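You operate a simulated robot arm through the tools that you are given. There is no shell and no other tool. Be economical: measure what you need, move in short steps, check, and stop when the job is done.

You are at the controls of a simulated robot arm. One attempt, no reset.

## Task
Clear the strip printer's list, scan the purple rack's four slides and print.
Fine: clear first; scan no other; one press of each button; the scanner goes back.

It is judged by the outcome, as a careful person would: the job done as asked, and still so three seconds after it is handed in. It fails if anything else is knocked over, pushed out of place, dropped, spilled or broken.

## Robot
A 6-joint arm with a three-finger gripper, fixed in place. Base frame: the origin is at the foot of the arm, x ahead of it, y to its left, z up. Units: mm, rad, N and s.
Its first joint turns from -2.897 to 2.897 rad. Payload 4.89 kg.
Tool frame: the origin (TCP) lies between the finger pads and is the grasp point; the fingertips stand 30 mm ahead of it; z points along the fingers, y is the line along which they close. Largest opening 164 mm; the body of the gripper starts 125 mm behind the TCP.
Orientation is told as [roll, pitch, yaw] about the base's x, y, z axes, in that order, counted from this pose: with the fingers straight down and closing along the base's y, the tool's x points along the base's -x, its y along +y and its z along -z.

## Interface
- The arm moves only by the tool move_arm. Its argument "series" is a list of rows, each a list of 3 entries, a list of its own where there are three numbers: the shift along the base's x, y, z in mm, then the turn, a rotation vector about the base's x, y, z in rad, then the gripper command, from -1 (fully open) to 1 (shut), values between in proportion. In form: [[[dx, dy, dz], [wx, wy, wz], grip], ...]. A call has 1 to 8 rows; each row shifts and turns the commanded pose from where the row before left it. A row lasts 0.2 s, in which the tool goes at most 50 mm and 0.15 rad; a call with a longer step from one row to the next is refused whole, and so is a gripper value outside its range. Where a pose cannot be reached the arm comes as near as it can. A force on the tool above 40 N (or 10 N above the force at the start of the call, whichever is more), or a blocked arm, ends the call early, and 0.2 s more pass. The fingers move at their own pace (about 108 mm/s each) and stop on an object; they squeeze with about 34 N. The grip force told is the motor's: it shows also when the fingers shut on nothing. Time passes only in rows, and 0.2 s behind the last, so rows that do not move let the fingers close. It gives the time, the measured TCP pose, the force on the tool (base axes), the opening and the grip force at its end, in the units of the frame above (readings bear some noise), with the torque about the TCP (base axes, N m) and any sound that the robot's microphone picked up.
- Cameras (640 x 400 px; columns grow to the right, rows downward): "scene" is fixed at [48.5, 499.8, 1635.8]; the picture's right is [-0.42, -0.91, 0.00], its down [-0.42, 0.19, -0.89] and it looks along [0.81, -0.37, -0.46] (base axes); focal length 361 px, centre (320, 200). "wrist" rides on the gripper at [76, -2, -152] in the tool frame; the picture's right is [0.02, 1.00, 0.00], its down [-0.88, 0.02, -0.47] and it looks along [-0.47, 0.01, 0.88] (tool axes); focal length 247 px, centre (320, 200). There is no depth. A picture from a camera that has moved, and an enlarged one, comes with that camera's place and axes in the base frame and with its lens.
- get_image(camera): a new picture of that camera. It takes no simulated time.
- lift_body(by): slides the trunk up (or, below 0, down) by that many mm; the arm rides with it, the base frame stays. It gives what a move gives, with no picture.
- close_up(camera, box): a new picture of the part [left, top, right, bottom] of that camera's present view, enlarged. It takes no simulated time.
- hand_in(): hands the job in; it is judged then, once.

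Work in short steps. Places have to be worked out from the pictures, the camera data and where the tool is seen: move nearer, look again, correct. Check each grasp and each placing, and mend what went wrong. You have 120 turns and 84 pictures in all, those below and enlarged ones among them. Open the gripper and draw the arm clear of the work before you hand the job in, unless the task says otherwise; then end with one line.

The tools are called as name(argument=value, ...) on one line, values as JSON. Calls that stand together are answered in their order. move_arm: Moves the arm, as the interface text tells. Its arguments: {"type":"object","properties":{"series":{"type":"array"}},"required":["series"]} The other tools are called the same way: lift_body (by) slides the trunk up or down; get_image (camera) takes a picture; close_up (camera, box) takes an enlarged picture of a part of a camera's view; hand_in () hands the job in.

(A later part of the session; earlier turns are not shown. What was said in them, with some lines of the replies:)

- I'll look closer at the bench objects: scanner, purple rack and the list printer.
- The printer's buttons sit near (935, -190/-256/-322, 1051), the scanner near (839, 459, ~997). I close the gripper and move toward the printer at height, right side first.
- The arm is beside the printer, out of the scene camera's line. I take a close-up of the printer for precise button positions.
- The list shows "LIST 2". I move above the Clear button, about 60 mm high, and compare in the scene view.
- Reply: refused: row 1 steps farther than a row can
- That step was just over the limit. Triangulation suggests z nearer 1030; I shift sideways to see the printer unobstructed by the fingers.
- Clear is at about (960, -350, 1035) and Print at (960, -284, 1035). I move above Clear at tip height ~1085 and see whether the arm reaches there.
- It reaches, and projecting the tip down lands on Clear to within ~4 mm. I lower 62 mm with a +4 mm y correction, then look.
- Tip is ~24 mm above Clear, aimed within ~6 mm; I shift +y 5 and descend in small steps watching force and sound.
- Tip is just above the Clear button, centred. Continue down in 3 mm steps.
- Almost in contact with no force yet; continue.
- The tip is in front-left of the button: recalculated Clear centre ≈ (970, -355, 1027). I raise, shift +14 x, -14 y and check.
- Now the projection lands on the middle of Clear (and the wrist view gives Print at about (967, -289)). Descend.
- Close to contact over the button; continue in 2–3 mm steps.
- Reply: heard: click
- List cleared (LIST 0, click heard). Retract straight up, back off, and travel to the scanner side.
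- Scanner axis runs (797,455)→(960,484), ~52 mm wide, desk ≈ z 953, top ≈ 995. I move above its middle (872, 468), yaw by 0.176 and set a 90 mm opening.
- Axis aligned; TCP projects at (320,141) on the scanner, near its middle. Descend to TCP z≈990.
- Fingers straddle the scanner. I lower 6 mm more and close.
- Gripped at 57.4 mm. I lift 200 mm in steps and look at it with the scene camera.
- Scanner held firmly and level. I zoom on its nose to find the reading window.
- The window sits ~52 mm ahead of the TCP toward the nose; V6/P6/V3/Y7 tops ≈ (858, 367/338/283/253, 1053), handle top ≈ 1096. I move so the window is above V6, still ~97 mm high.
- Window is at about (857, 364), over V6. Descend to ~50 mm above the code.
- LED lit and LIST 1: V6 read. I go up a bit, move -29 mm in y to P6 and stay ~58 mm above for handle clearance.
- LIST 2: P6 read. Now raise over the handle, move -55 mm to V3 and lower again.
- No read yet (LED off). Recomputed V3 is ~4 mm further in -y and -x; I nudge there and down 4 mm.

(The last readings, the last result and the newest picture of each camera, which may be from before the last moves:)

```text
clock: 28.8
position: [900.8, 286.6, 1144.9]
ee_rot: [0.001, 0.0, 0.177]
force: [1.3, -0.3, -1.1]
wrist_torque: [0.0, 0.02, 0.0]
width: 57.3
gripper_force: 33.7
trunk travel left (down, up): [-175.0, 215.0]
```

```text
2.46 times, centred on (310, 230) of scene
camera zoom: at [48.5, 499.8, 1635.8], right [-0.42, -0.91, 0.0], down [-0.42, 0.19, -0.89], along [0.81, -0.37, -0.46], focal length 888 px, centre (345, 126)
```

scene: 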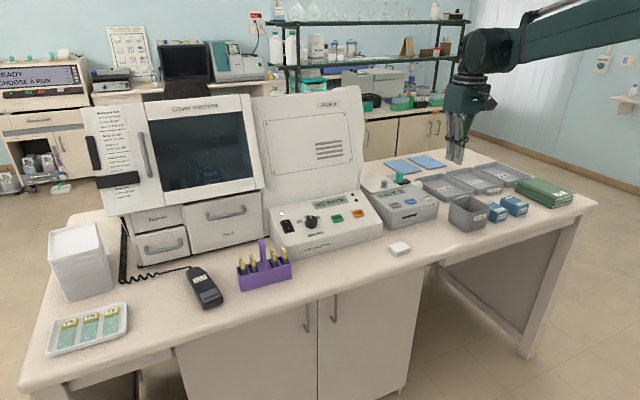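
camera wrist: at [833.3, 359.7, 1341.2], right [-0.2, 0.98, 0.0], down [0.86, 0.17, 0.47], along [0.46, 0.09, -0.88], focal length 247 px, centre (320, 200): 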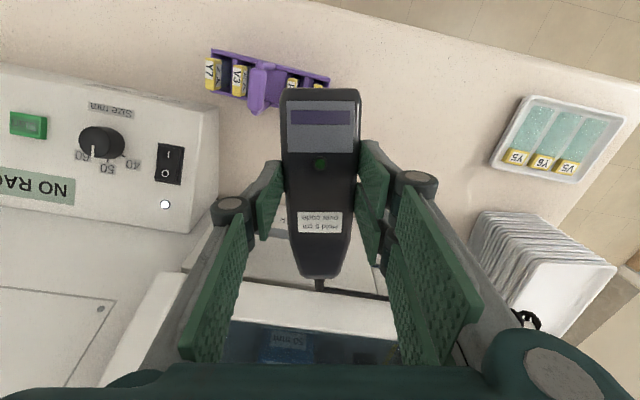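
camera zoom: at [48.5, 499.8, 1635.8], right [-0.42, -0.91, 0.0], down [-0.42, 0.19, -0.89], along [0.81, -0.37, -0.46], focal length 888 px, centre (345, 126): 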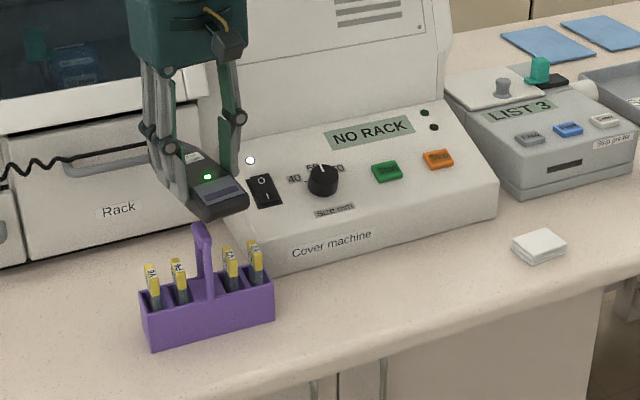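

LIST 3: V3 read. Now up and -29 mm to Y7.

move_arm(series=[[[0, 0, 20], [0, 0, 0], 1], [[0, -29, 0], [0, 0, 0], 1], [[0, 0, -12], [0, 0, 0], 1], [[0, 0, -8], [0, 0, 0], 1], [[0, 0, 0], [0, 0, 0], 1]])

close_up(camera="scene", box=[180, 170, 440, 290])

```text
clock: 30.0
position: [902.4, 257.2, 1143.6]
ee_rot: [0.001, 0.001, 0.176]
force: [0.1, -0.1, -2.4]
wrist_torque: [0.02, 0.11, 0.01]
width: 56.9
gripper_force: 34.1
trunk travel left (down, up): [-175.0, 215.0]
```

```text
2.46 times, centred on (310, 230) of scene
camera zoom: at [48.5, 499.8, 1635.8], right [-0.42, -0.91, 0.0], down [-0.42, 0.19, -0.89], along [0.81, -0.37, -0.46], focal length 888 px, centre (345, 126)
```

zoom: 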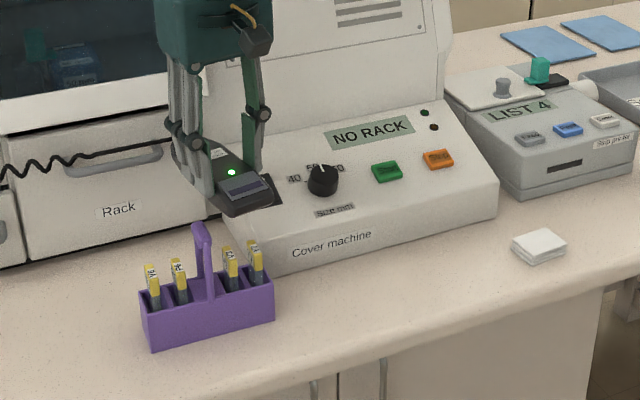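

LIST 4: all four read. I raise well above reading distance and carry the scanner back over its place.

move_arm(series=[[[0, 0, 48], [0, 0, 0], 1], [[0, 0, 48], [0, 0, 0], 1], [[-5, 42, 0], [0, 0, 0], 1], [[-6, 42, 0], [0, 0, 0], 1], [[-6, 42, 0], [0, 0, 0], 1], [[-6, 42, 0], [0, 0, 0], 1], [[-6, 42, 0], [0, 0, 0], 1], [[0, 0, 0], [0, 0, 0], 1]])

move_arm(series=[[[0, 0, -45], [0, 0, 0], 1], [[0, 0, -45], [0, 0, 0], 1], [[0, 0, -45], [0, 0, 0], 1], [[0, 0, -45], [0, 0, 0], 1], [[0, 0, -40], [0, 0, 0], 1], [[0, 0, -15], [0, 0, 0], 1], [[0, 0, 0], [0, 0, 0], 1]])

close_up(camera="scene", box=[100, 170, 440, 320])

```text
clock: 31.8
position: [872.7, 467.9, 1241.3]
ee_rot: [0.001, -0.001, 0.176]
force: [-0.5, 1.1, -1.2]
wrist_torque: [-0.11, 0.02, -0.02]
width: 57.2
gripper_force: 33.6
trunk travel left (down, up): [-175.0, 215.0]
```

```text
clock: 33.4
position: [873.7, 466.6, 1002.8]
ee_rot: [0.001, -0.001, 0.175]
force: [0.7, 0.6, -1.8]
wrist_torque: [-0.07, 0.06, -0.01]
width: 56.9
gripper_force: 33.9
trunk travel left (down, up): [-175.0, 215.0]
```

```text
1.88 times, centred on (270, 245) of scene
camera zoom: at [48.5, 499.8, 1635.8], right [-0.42, -0.91, 0.0], down [-0.42, 0.19, -0.89], along [0.81, -0.37, -0.46], focal length 679 px, centre (414, 115)
```

zoom: 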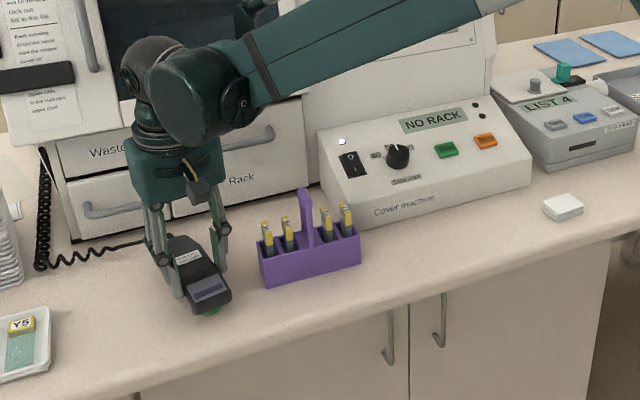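

LIST still 4 and the scanner is ~11 mm above its place. Lower gently to the original height.

move_arm(series=[[[0, 0, -5], [0, 0, 0], 1], [[0, 0, -4], [0, 0, 0], 1], [[0, 0, -1], [0, 0, 0], 1]])

close_up(camera="scene", box=[160, 230, 260, 310])

```text
clock: 34.2
position: [872.6, 467.7, 994.8]
ee_rot: [0.001, -0.001, 0.176]
force: [-0.6, -0.6, -1.3]
wrist_torque: [-0.03, 0.01, -0.02]
width: 57.0
gripper_force: 33.7
trunk travel left (down, up): [-175.0, 215.0]
```

```text
5.00 times, centred on (210, 270) of scene
camera zoom: at [48.5, 499.8, 1635.8], right [-0.42, -0.91, 0.0], down [-0.42, 0.19, -0.89], along [0.81, -0.37, -0.46], focal length 1804 px, centre (870, -150)
```

zoom: 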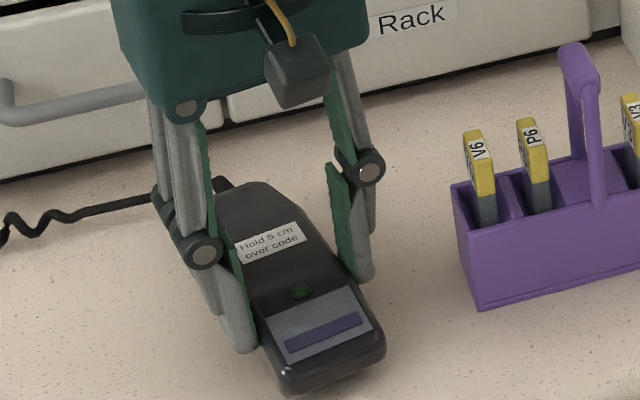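

move_arm(series=[[[0, 0, -2], [0, 0, 0], 1], [[0, 0, 0], [0, 0, 0], 1]])

move_arm(series=[[[0, 0, -2], [0, 0, 0], 1], [[0, 0, 0], [0, 0, 0], 1]])

```text
clock: 34.8
position: [871.8, 466.8, 992.6]
ee_rot: [0.001, 0.002, 0.177]
force: [-0.3, -0.4, -2.0]
wrist_torque: [-0.01, 0.03, 0.03]
width: 56.8
gripper_force: 34.5
trunk travel left (down, up): [-175.0, 215.0]
```

```text
clock: 35.4
position: [871.2, 467.1, 992.0]
ee_rot: [-0.001, -0.001, 0.176]
force: [6.6, 0.9, 17.3]
wrist_torque: [-0.01, -0.48, 0.01]
width: 57.1
gripper_force: 33.8
trunk travel left (down, up): [-175.0, 215.0]
```

The scanner rests on the desk (17 N upward). I relieve a millimetre, release to 90 mm, and rise.

move_arm(series=[[[0, 0, 2], [0, 0, 0], 1], [[0, 0, 0], [0, 0, 0], -0.1], [[0, 0, 0], [0, 0, 0], -0.1], [[0, 0, 0], [0, 0, 0], -0.1]])

move_arm(series=[[[0, 0, 25], [0, 0, 0], -0.1], [[0, 0, 40], [0, 0, 0], -0.1], [[0, 0, 45], [0, 0, 0], -0.1], [[0, 0, 45], [0, 0, 0], -0.1], [[0, 0, 45], [0, 0, 0], -0.1], [[-20, 0, 40], [0, 0, 0], -0.1]])

get_image(camera="wrist")

get_image(camera="scene")

```text
clock: 36.4
position: [872.0, 467.1, 993.2]
ee_rot: [-0.001, 0.001, 0.176]
force: [-0.4, -0.5, -0.6]
wrist_torque: [0.02, 0.01, -0.01]
width: 90.1
gripper_force: 0.2
trunk travel left (down, up): [-175.0, 215.0]
```

```text
clock: 37.8
position: [851.6, 470.1, 1233.1]
ee_rot: [-0.001, 0.001, 0.175]
force: [1.6, -0.1, -1.6]
wrist_torque: [-0.05, 0.26, 0.01]
width: 90.2
gripper_force: 0.0
trunk travel left (down, up): [-175.0, 215.0]
```

```text
39 pictures are left
camera wrist: at [776.3, 454.6, 1384.6], right [-0.2, 0.98, 0.0], down [0.86, 0.17, 0.47], along [0.46, 0.09, -0.88], focal length 247 px, centre (320, 200)
```

wrist: 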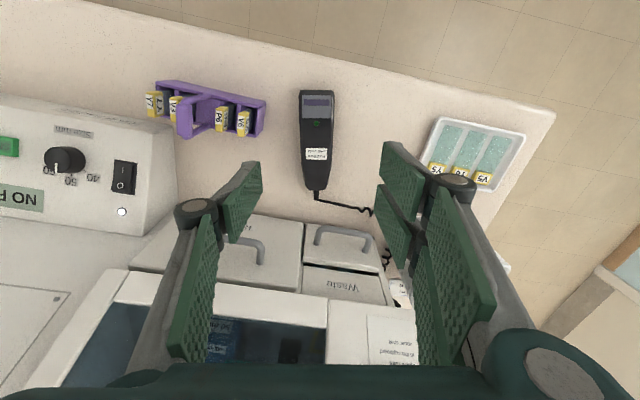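

```text
38 pictures are left
```

scene: 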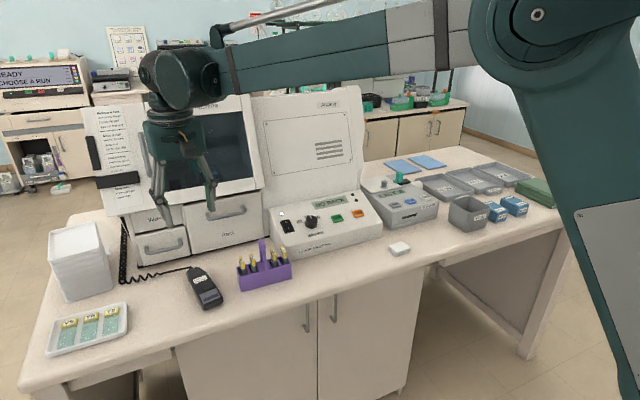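

Scanner back in place. Travel back to the printer with the gripper closed and yaw restored.

move_arm(series=[[[-45, -10, 0], [0, 0, -0.088], 1], [[-40, -20, 0], [0, 0, -0.088], 1], [[0, -48, 0], [0, 0, 0], 1], [[0, -48, 0], [0, 0, 0], 1], [[0, -48, 0], [0, 0, 0], 1], [[0, -48, 0], [0, 0, 0], 1], [[0, -48, 0], [0, 0, 0], 1], [[0, -48, 0], [0, 0, 0], 1]])

move_arm(series=[[[0, -48, 0], [0, 0, 0], 1], [[0, -48, 0], [0, 0, 0], 1], [[0, -48, 0], [0, 0, 0], 1], [[0, -48, 0], [0, 0, 0], 1], [[0, -48, 0], [0, 0, 0], 1], [[0, -48, 0], [0, 0, 0], 1], [[0, -48, 0], [0, 0, 0], 1], [[0, -48, 0], [0, 0, 0], 1]])

move_arm(series=[[[0, -40, 0], [0, 0, 0], 1], [[40, -17, 0], [0, 0, 0], 1], [[45, 0, -15], [0, 0, 0], 1], [[45, 0, -20], [0, 0, 0], 1], [[45, 0, -20], [0, 0, 0], 1], [[26, 0, -30], [0, 0, 0], 1], [[0, 0, 0], [0, 0, 0], 1]])

close_up(camera="scene", box=[355, 135, 455, 225])

```text
clock: 39.6
position: [763.2, 152.1, 1234.7]
ee_rot: [0.0, 0.0, 0.0]
force: [1.5, 2.4, -0.1]
wrist_torque: [-0.26, -0.03, 0.01]
width: 0.0
gripper_force: 34.1
trunk travel left (down, up): [-175.0, 215.0]
```

```text
clock: 41.4
position: [767.4, -234.6, 1234.2]
ee_rot: [0.0, 0.001, 0.0]
force: [-0.5, 1.9, 0.3]
wrist_torque: [-0.26, -0.06, 0.03]
width: 0.0
gripper_force: 33.8
trunk travel left (down, up): [-175.0, 215.0]
```

```text
clock: 43.0
position: [967.8, -290.1, 1147.2]
ee_rot: [0.001, -0.001, 0.0]
force: [0.6, 0.1, -0.5]
wrist_torque: [0.03, 0.12, 0.02]
width: 0.1
gripper_force: 33.8
trunk travel left (down, up): [-175.0, 215.0]
```

```text
4.44 times, centred on (405, 180) of scene
camera zoom: at [48.5, 499.8, 1635.8], right [-0.42, -0.91, 0.0], down [-0.42, 0.19, -0.89], along [0.81, -0.37, -0.46], focal length 1603 px, centre (-58, 289)
```

zoom: 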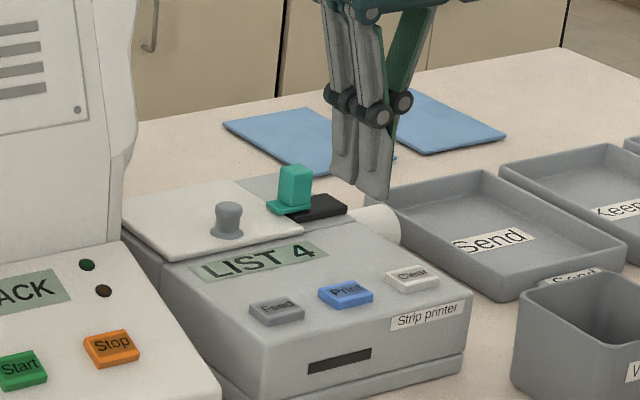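

LIST 4, tip projects exactly onto Print. Descend near, then small steps.

move_arm(series=[[[0, 0, -30], [0, 0, 0], 1], [[0, 0, -30], [0, 0, 0], 1], [[0, 0, -18], [0, 0, 0], 1], [[0, 0, -8], [0, 0, 0], 1]])

close_up(camera="scene", box=[375, 170, 435, 210])

```text
clock: 44.0
position: [967.8, -291.3, 1060.4]
ee_rot: [0.001, -0.001, -0.001]
force: [-0.1, -0.2, -0.6]
wrist_torque: [0.05, 0.02, -0.01]
width: 0.0
gripper_force: 34.0
trunk travel left (down, up): [-175.0, 215.0]
```

```text
10.00 times, centred on (405, 190) of scene
camera zoom: at [48.5, 499.8, 1635.8], right [-0.42, -0.91, 0.0], down [-0.42, 0.19, -0.89], along [0.81, -0.37, -0.46], focal length 3608 px, centre (-530, 300)
```

zoom: 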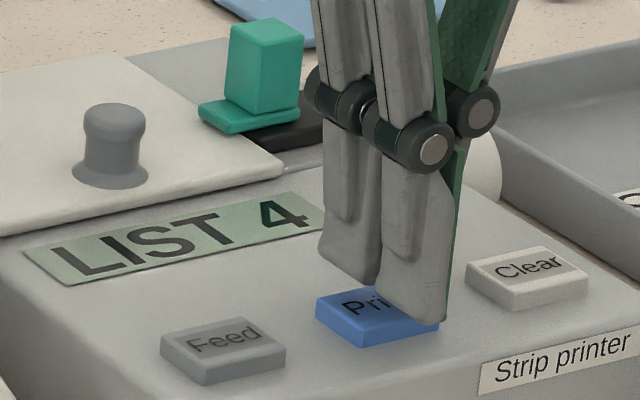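

Well placed over Print, clear of neighbours. Step down to the click, single steps.

move_arm(series=[[[0, 1, -5], [0, 0, 0], 1]])

move_arm(series=[[[0, 0, -3], [0, 0, 0], 1]])

move_arm(series=[[[0, 0, -2], [0, 0, 0], 1]])

```text
clock: 44.4
position: [968.1, -289.9, 1056.4]
ee_rot: [0.001, 0.0, 0.0]
force: [0.2, 0.0, 0.2]
wrist_torque: [0.0, -0.03, 0.01]
width: 0.0
gripper_force: 33.9
trunk travel left (down, up): [-175.0, 215.0]
```

```text
clock: 44.8
position: [967.5, -288.9, 1054.0]
ee_rot: [0.0, 0.001, -0.001]
force: [-0.4, 0.8, 0.0]
wrist_torque: [0.0, -0.01, 0.01]
width: 0.0
gripper_force: 34.2
trunk travel left (down, up): [-175.0, 215.0]
```

```text
clock: 45.2
position: [967.6, -289.8, 1052.2]
ee_rot: [-0.001, -0.001, 0.001]
force: [0.6, 0.4, 1.0]
wrist_torque: [-0.03, 0.02, 0.0]
width: 6.0
gripper_force: 45.4
trunk travel left (down, up): [-175.0, 215.0]
heard: click
```

Click heard. I retract straight up and back off, then check.

move_arm(series=[[[0, 0, 30], [0, 0, 0], 1], [[0, 0, 45], [0, 0, 0], 1], [[0, 0, 45], [0, 0, 0], 1], [[-30, 0, 38], [0, 0, 0], 1], [[-45, 0, 20], [0, 0, 0], 0], [[-45, 0, 0], [0, 0, 0], -0.5], [[-45, 0, 0], [0, 0, 0], -0.5], [[-45, 0, 0], [0, 0, 0], -0.5]])

get_image(camera="scene")

close_up(camera="scene", box=[355, 160, 455, 230])

```text
clock: 47.0
position: [757.7, -293.4, 1230.7]
ee_rot: [0.0, 0.0, -0.001]
force: [2.5, 0.7, -1.5]
wrist_torque: [-0.02, 0.34, 0.0]
width: 123.0
gripper_force: 0.0
trunk travel left (down, up): [-175.0, 215.0]
```

```text
35 pictures are left
```

scene: 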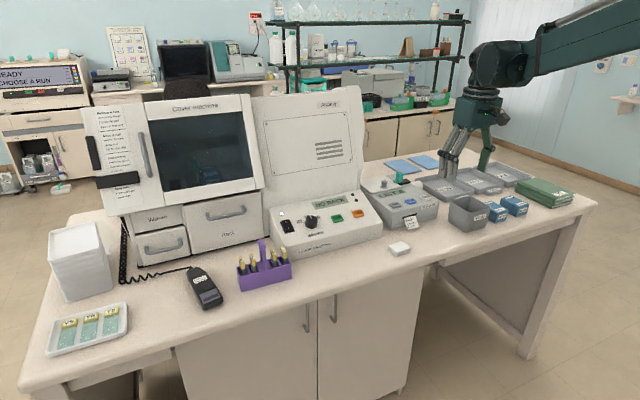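

```text
5.71 times, centred on (405, 195) of scene
camera zoom: at [48.5, 499.8, 1635.8], right [-0.42, -0.91, 0.0], down [-0.42, 0.19, -0.89], along [0.81, -0.37, -0.46], focal length 2061 px, centre (-166, 229)
```

zoom: 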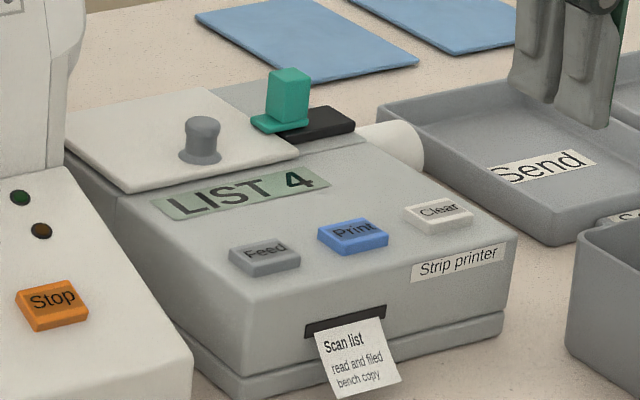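

The strip has been printed with LIST 4, and everything is in place. I draw the arm further clear with the gripper open.

move_arm(series=[[[-40, 0, 25], [0, 0, 0], -1], [[-40, 0, 25], [0, 0, 0], -1], [[-40, 0, 25], [0, 0, 0], -1], [[-40, 0, 25], [0, 0, 0], -1], [[-40, 0, 20], [0, 0, 0], -1]])

close_up(camera="scene", box=[160, 220, 320, 320])

```text
clock: 48.2
position: [559.2, -291.0, 1350.8]
ee_rot: [0.001, 0.001, -0.001]
force: [2.2, -0.4, -2.1]
wrist_torque: [0.16, 0.25, -0.01]
width: 164.3
gripper_force: 0.1
trunk travel left (down, up): [-175.0, 215.0]
```

```text
4.00 times, centred on (240, 270) of scene
camera zoom: at [48.5, 499.8, 1635.8], right [-0.42, -0.91, 0.0], down [-0.42, 0.19, -0.89], along [0.81, -0.37, -0.46], focal length 1443 px, centre (640, -80)
```

zoom: 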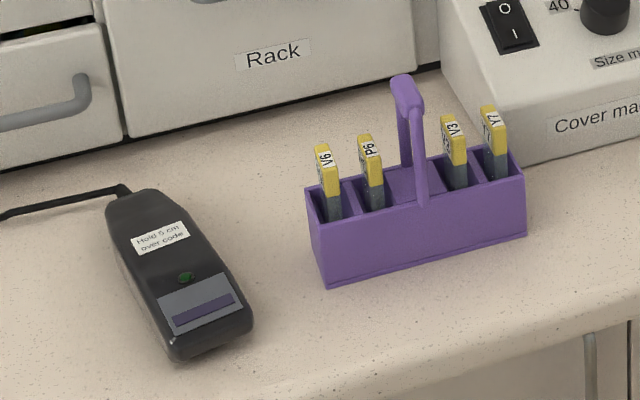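

All is in order: scanner back, rack untouched, strip printed. Handing in.

hand_in()

```text
The job is handed in.
```

The job is done: I cleared the list first, scanned the purple rack's four slides (V6, P6, V3, Y7), pressed Print once and the strip came out, and put the scanner back in its place.
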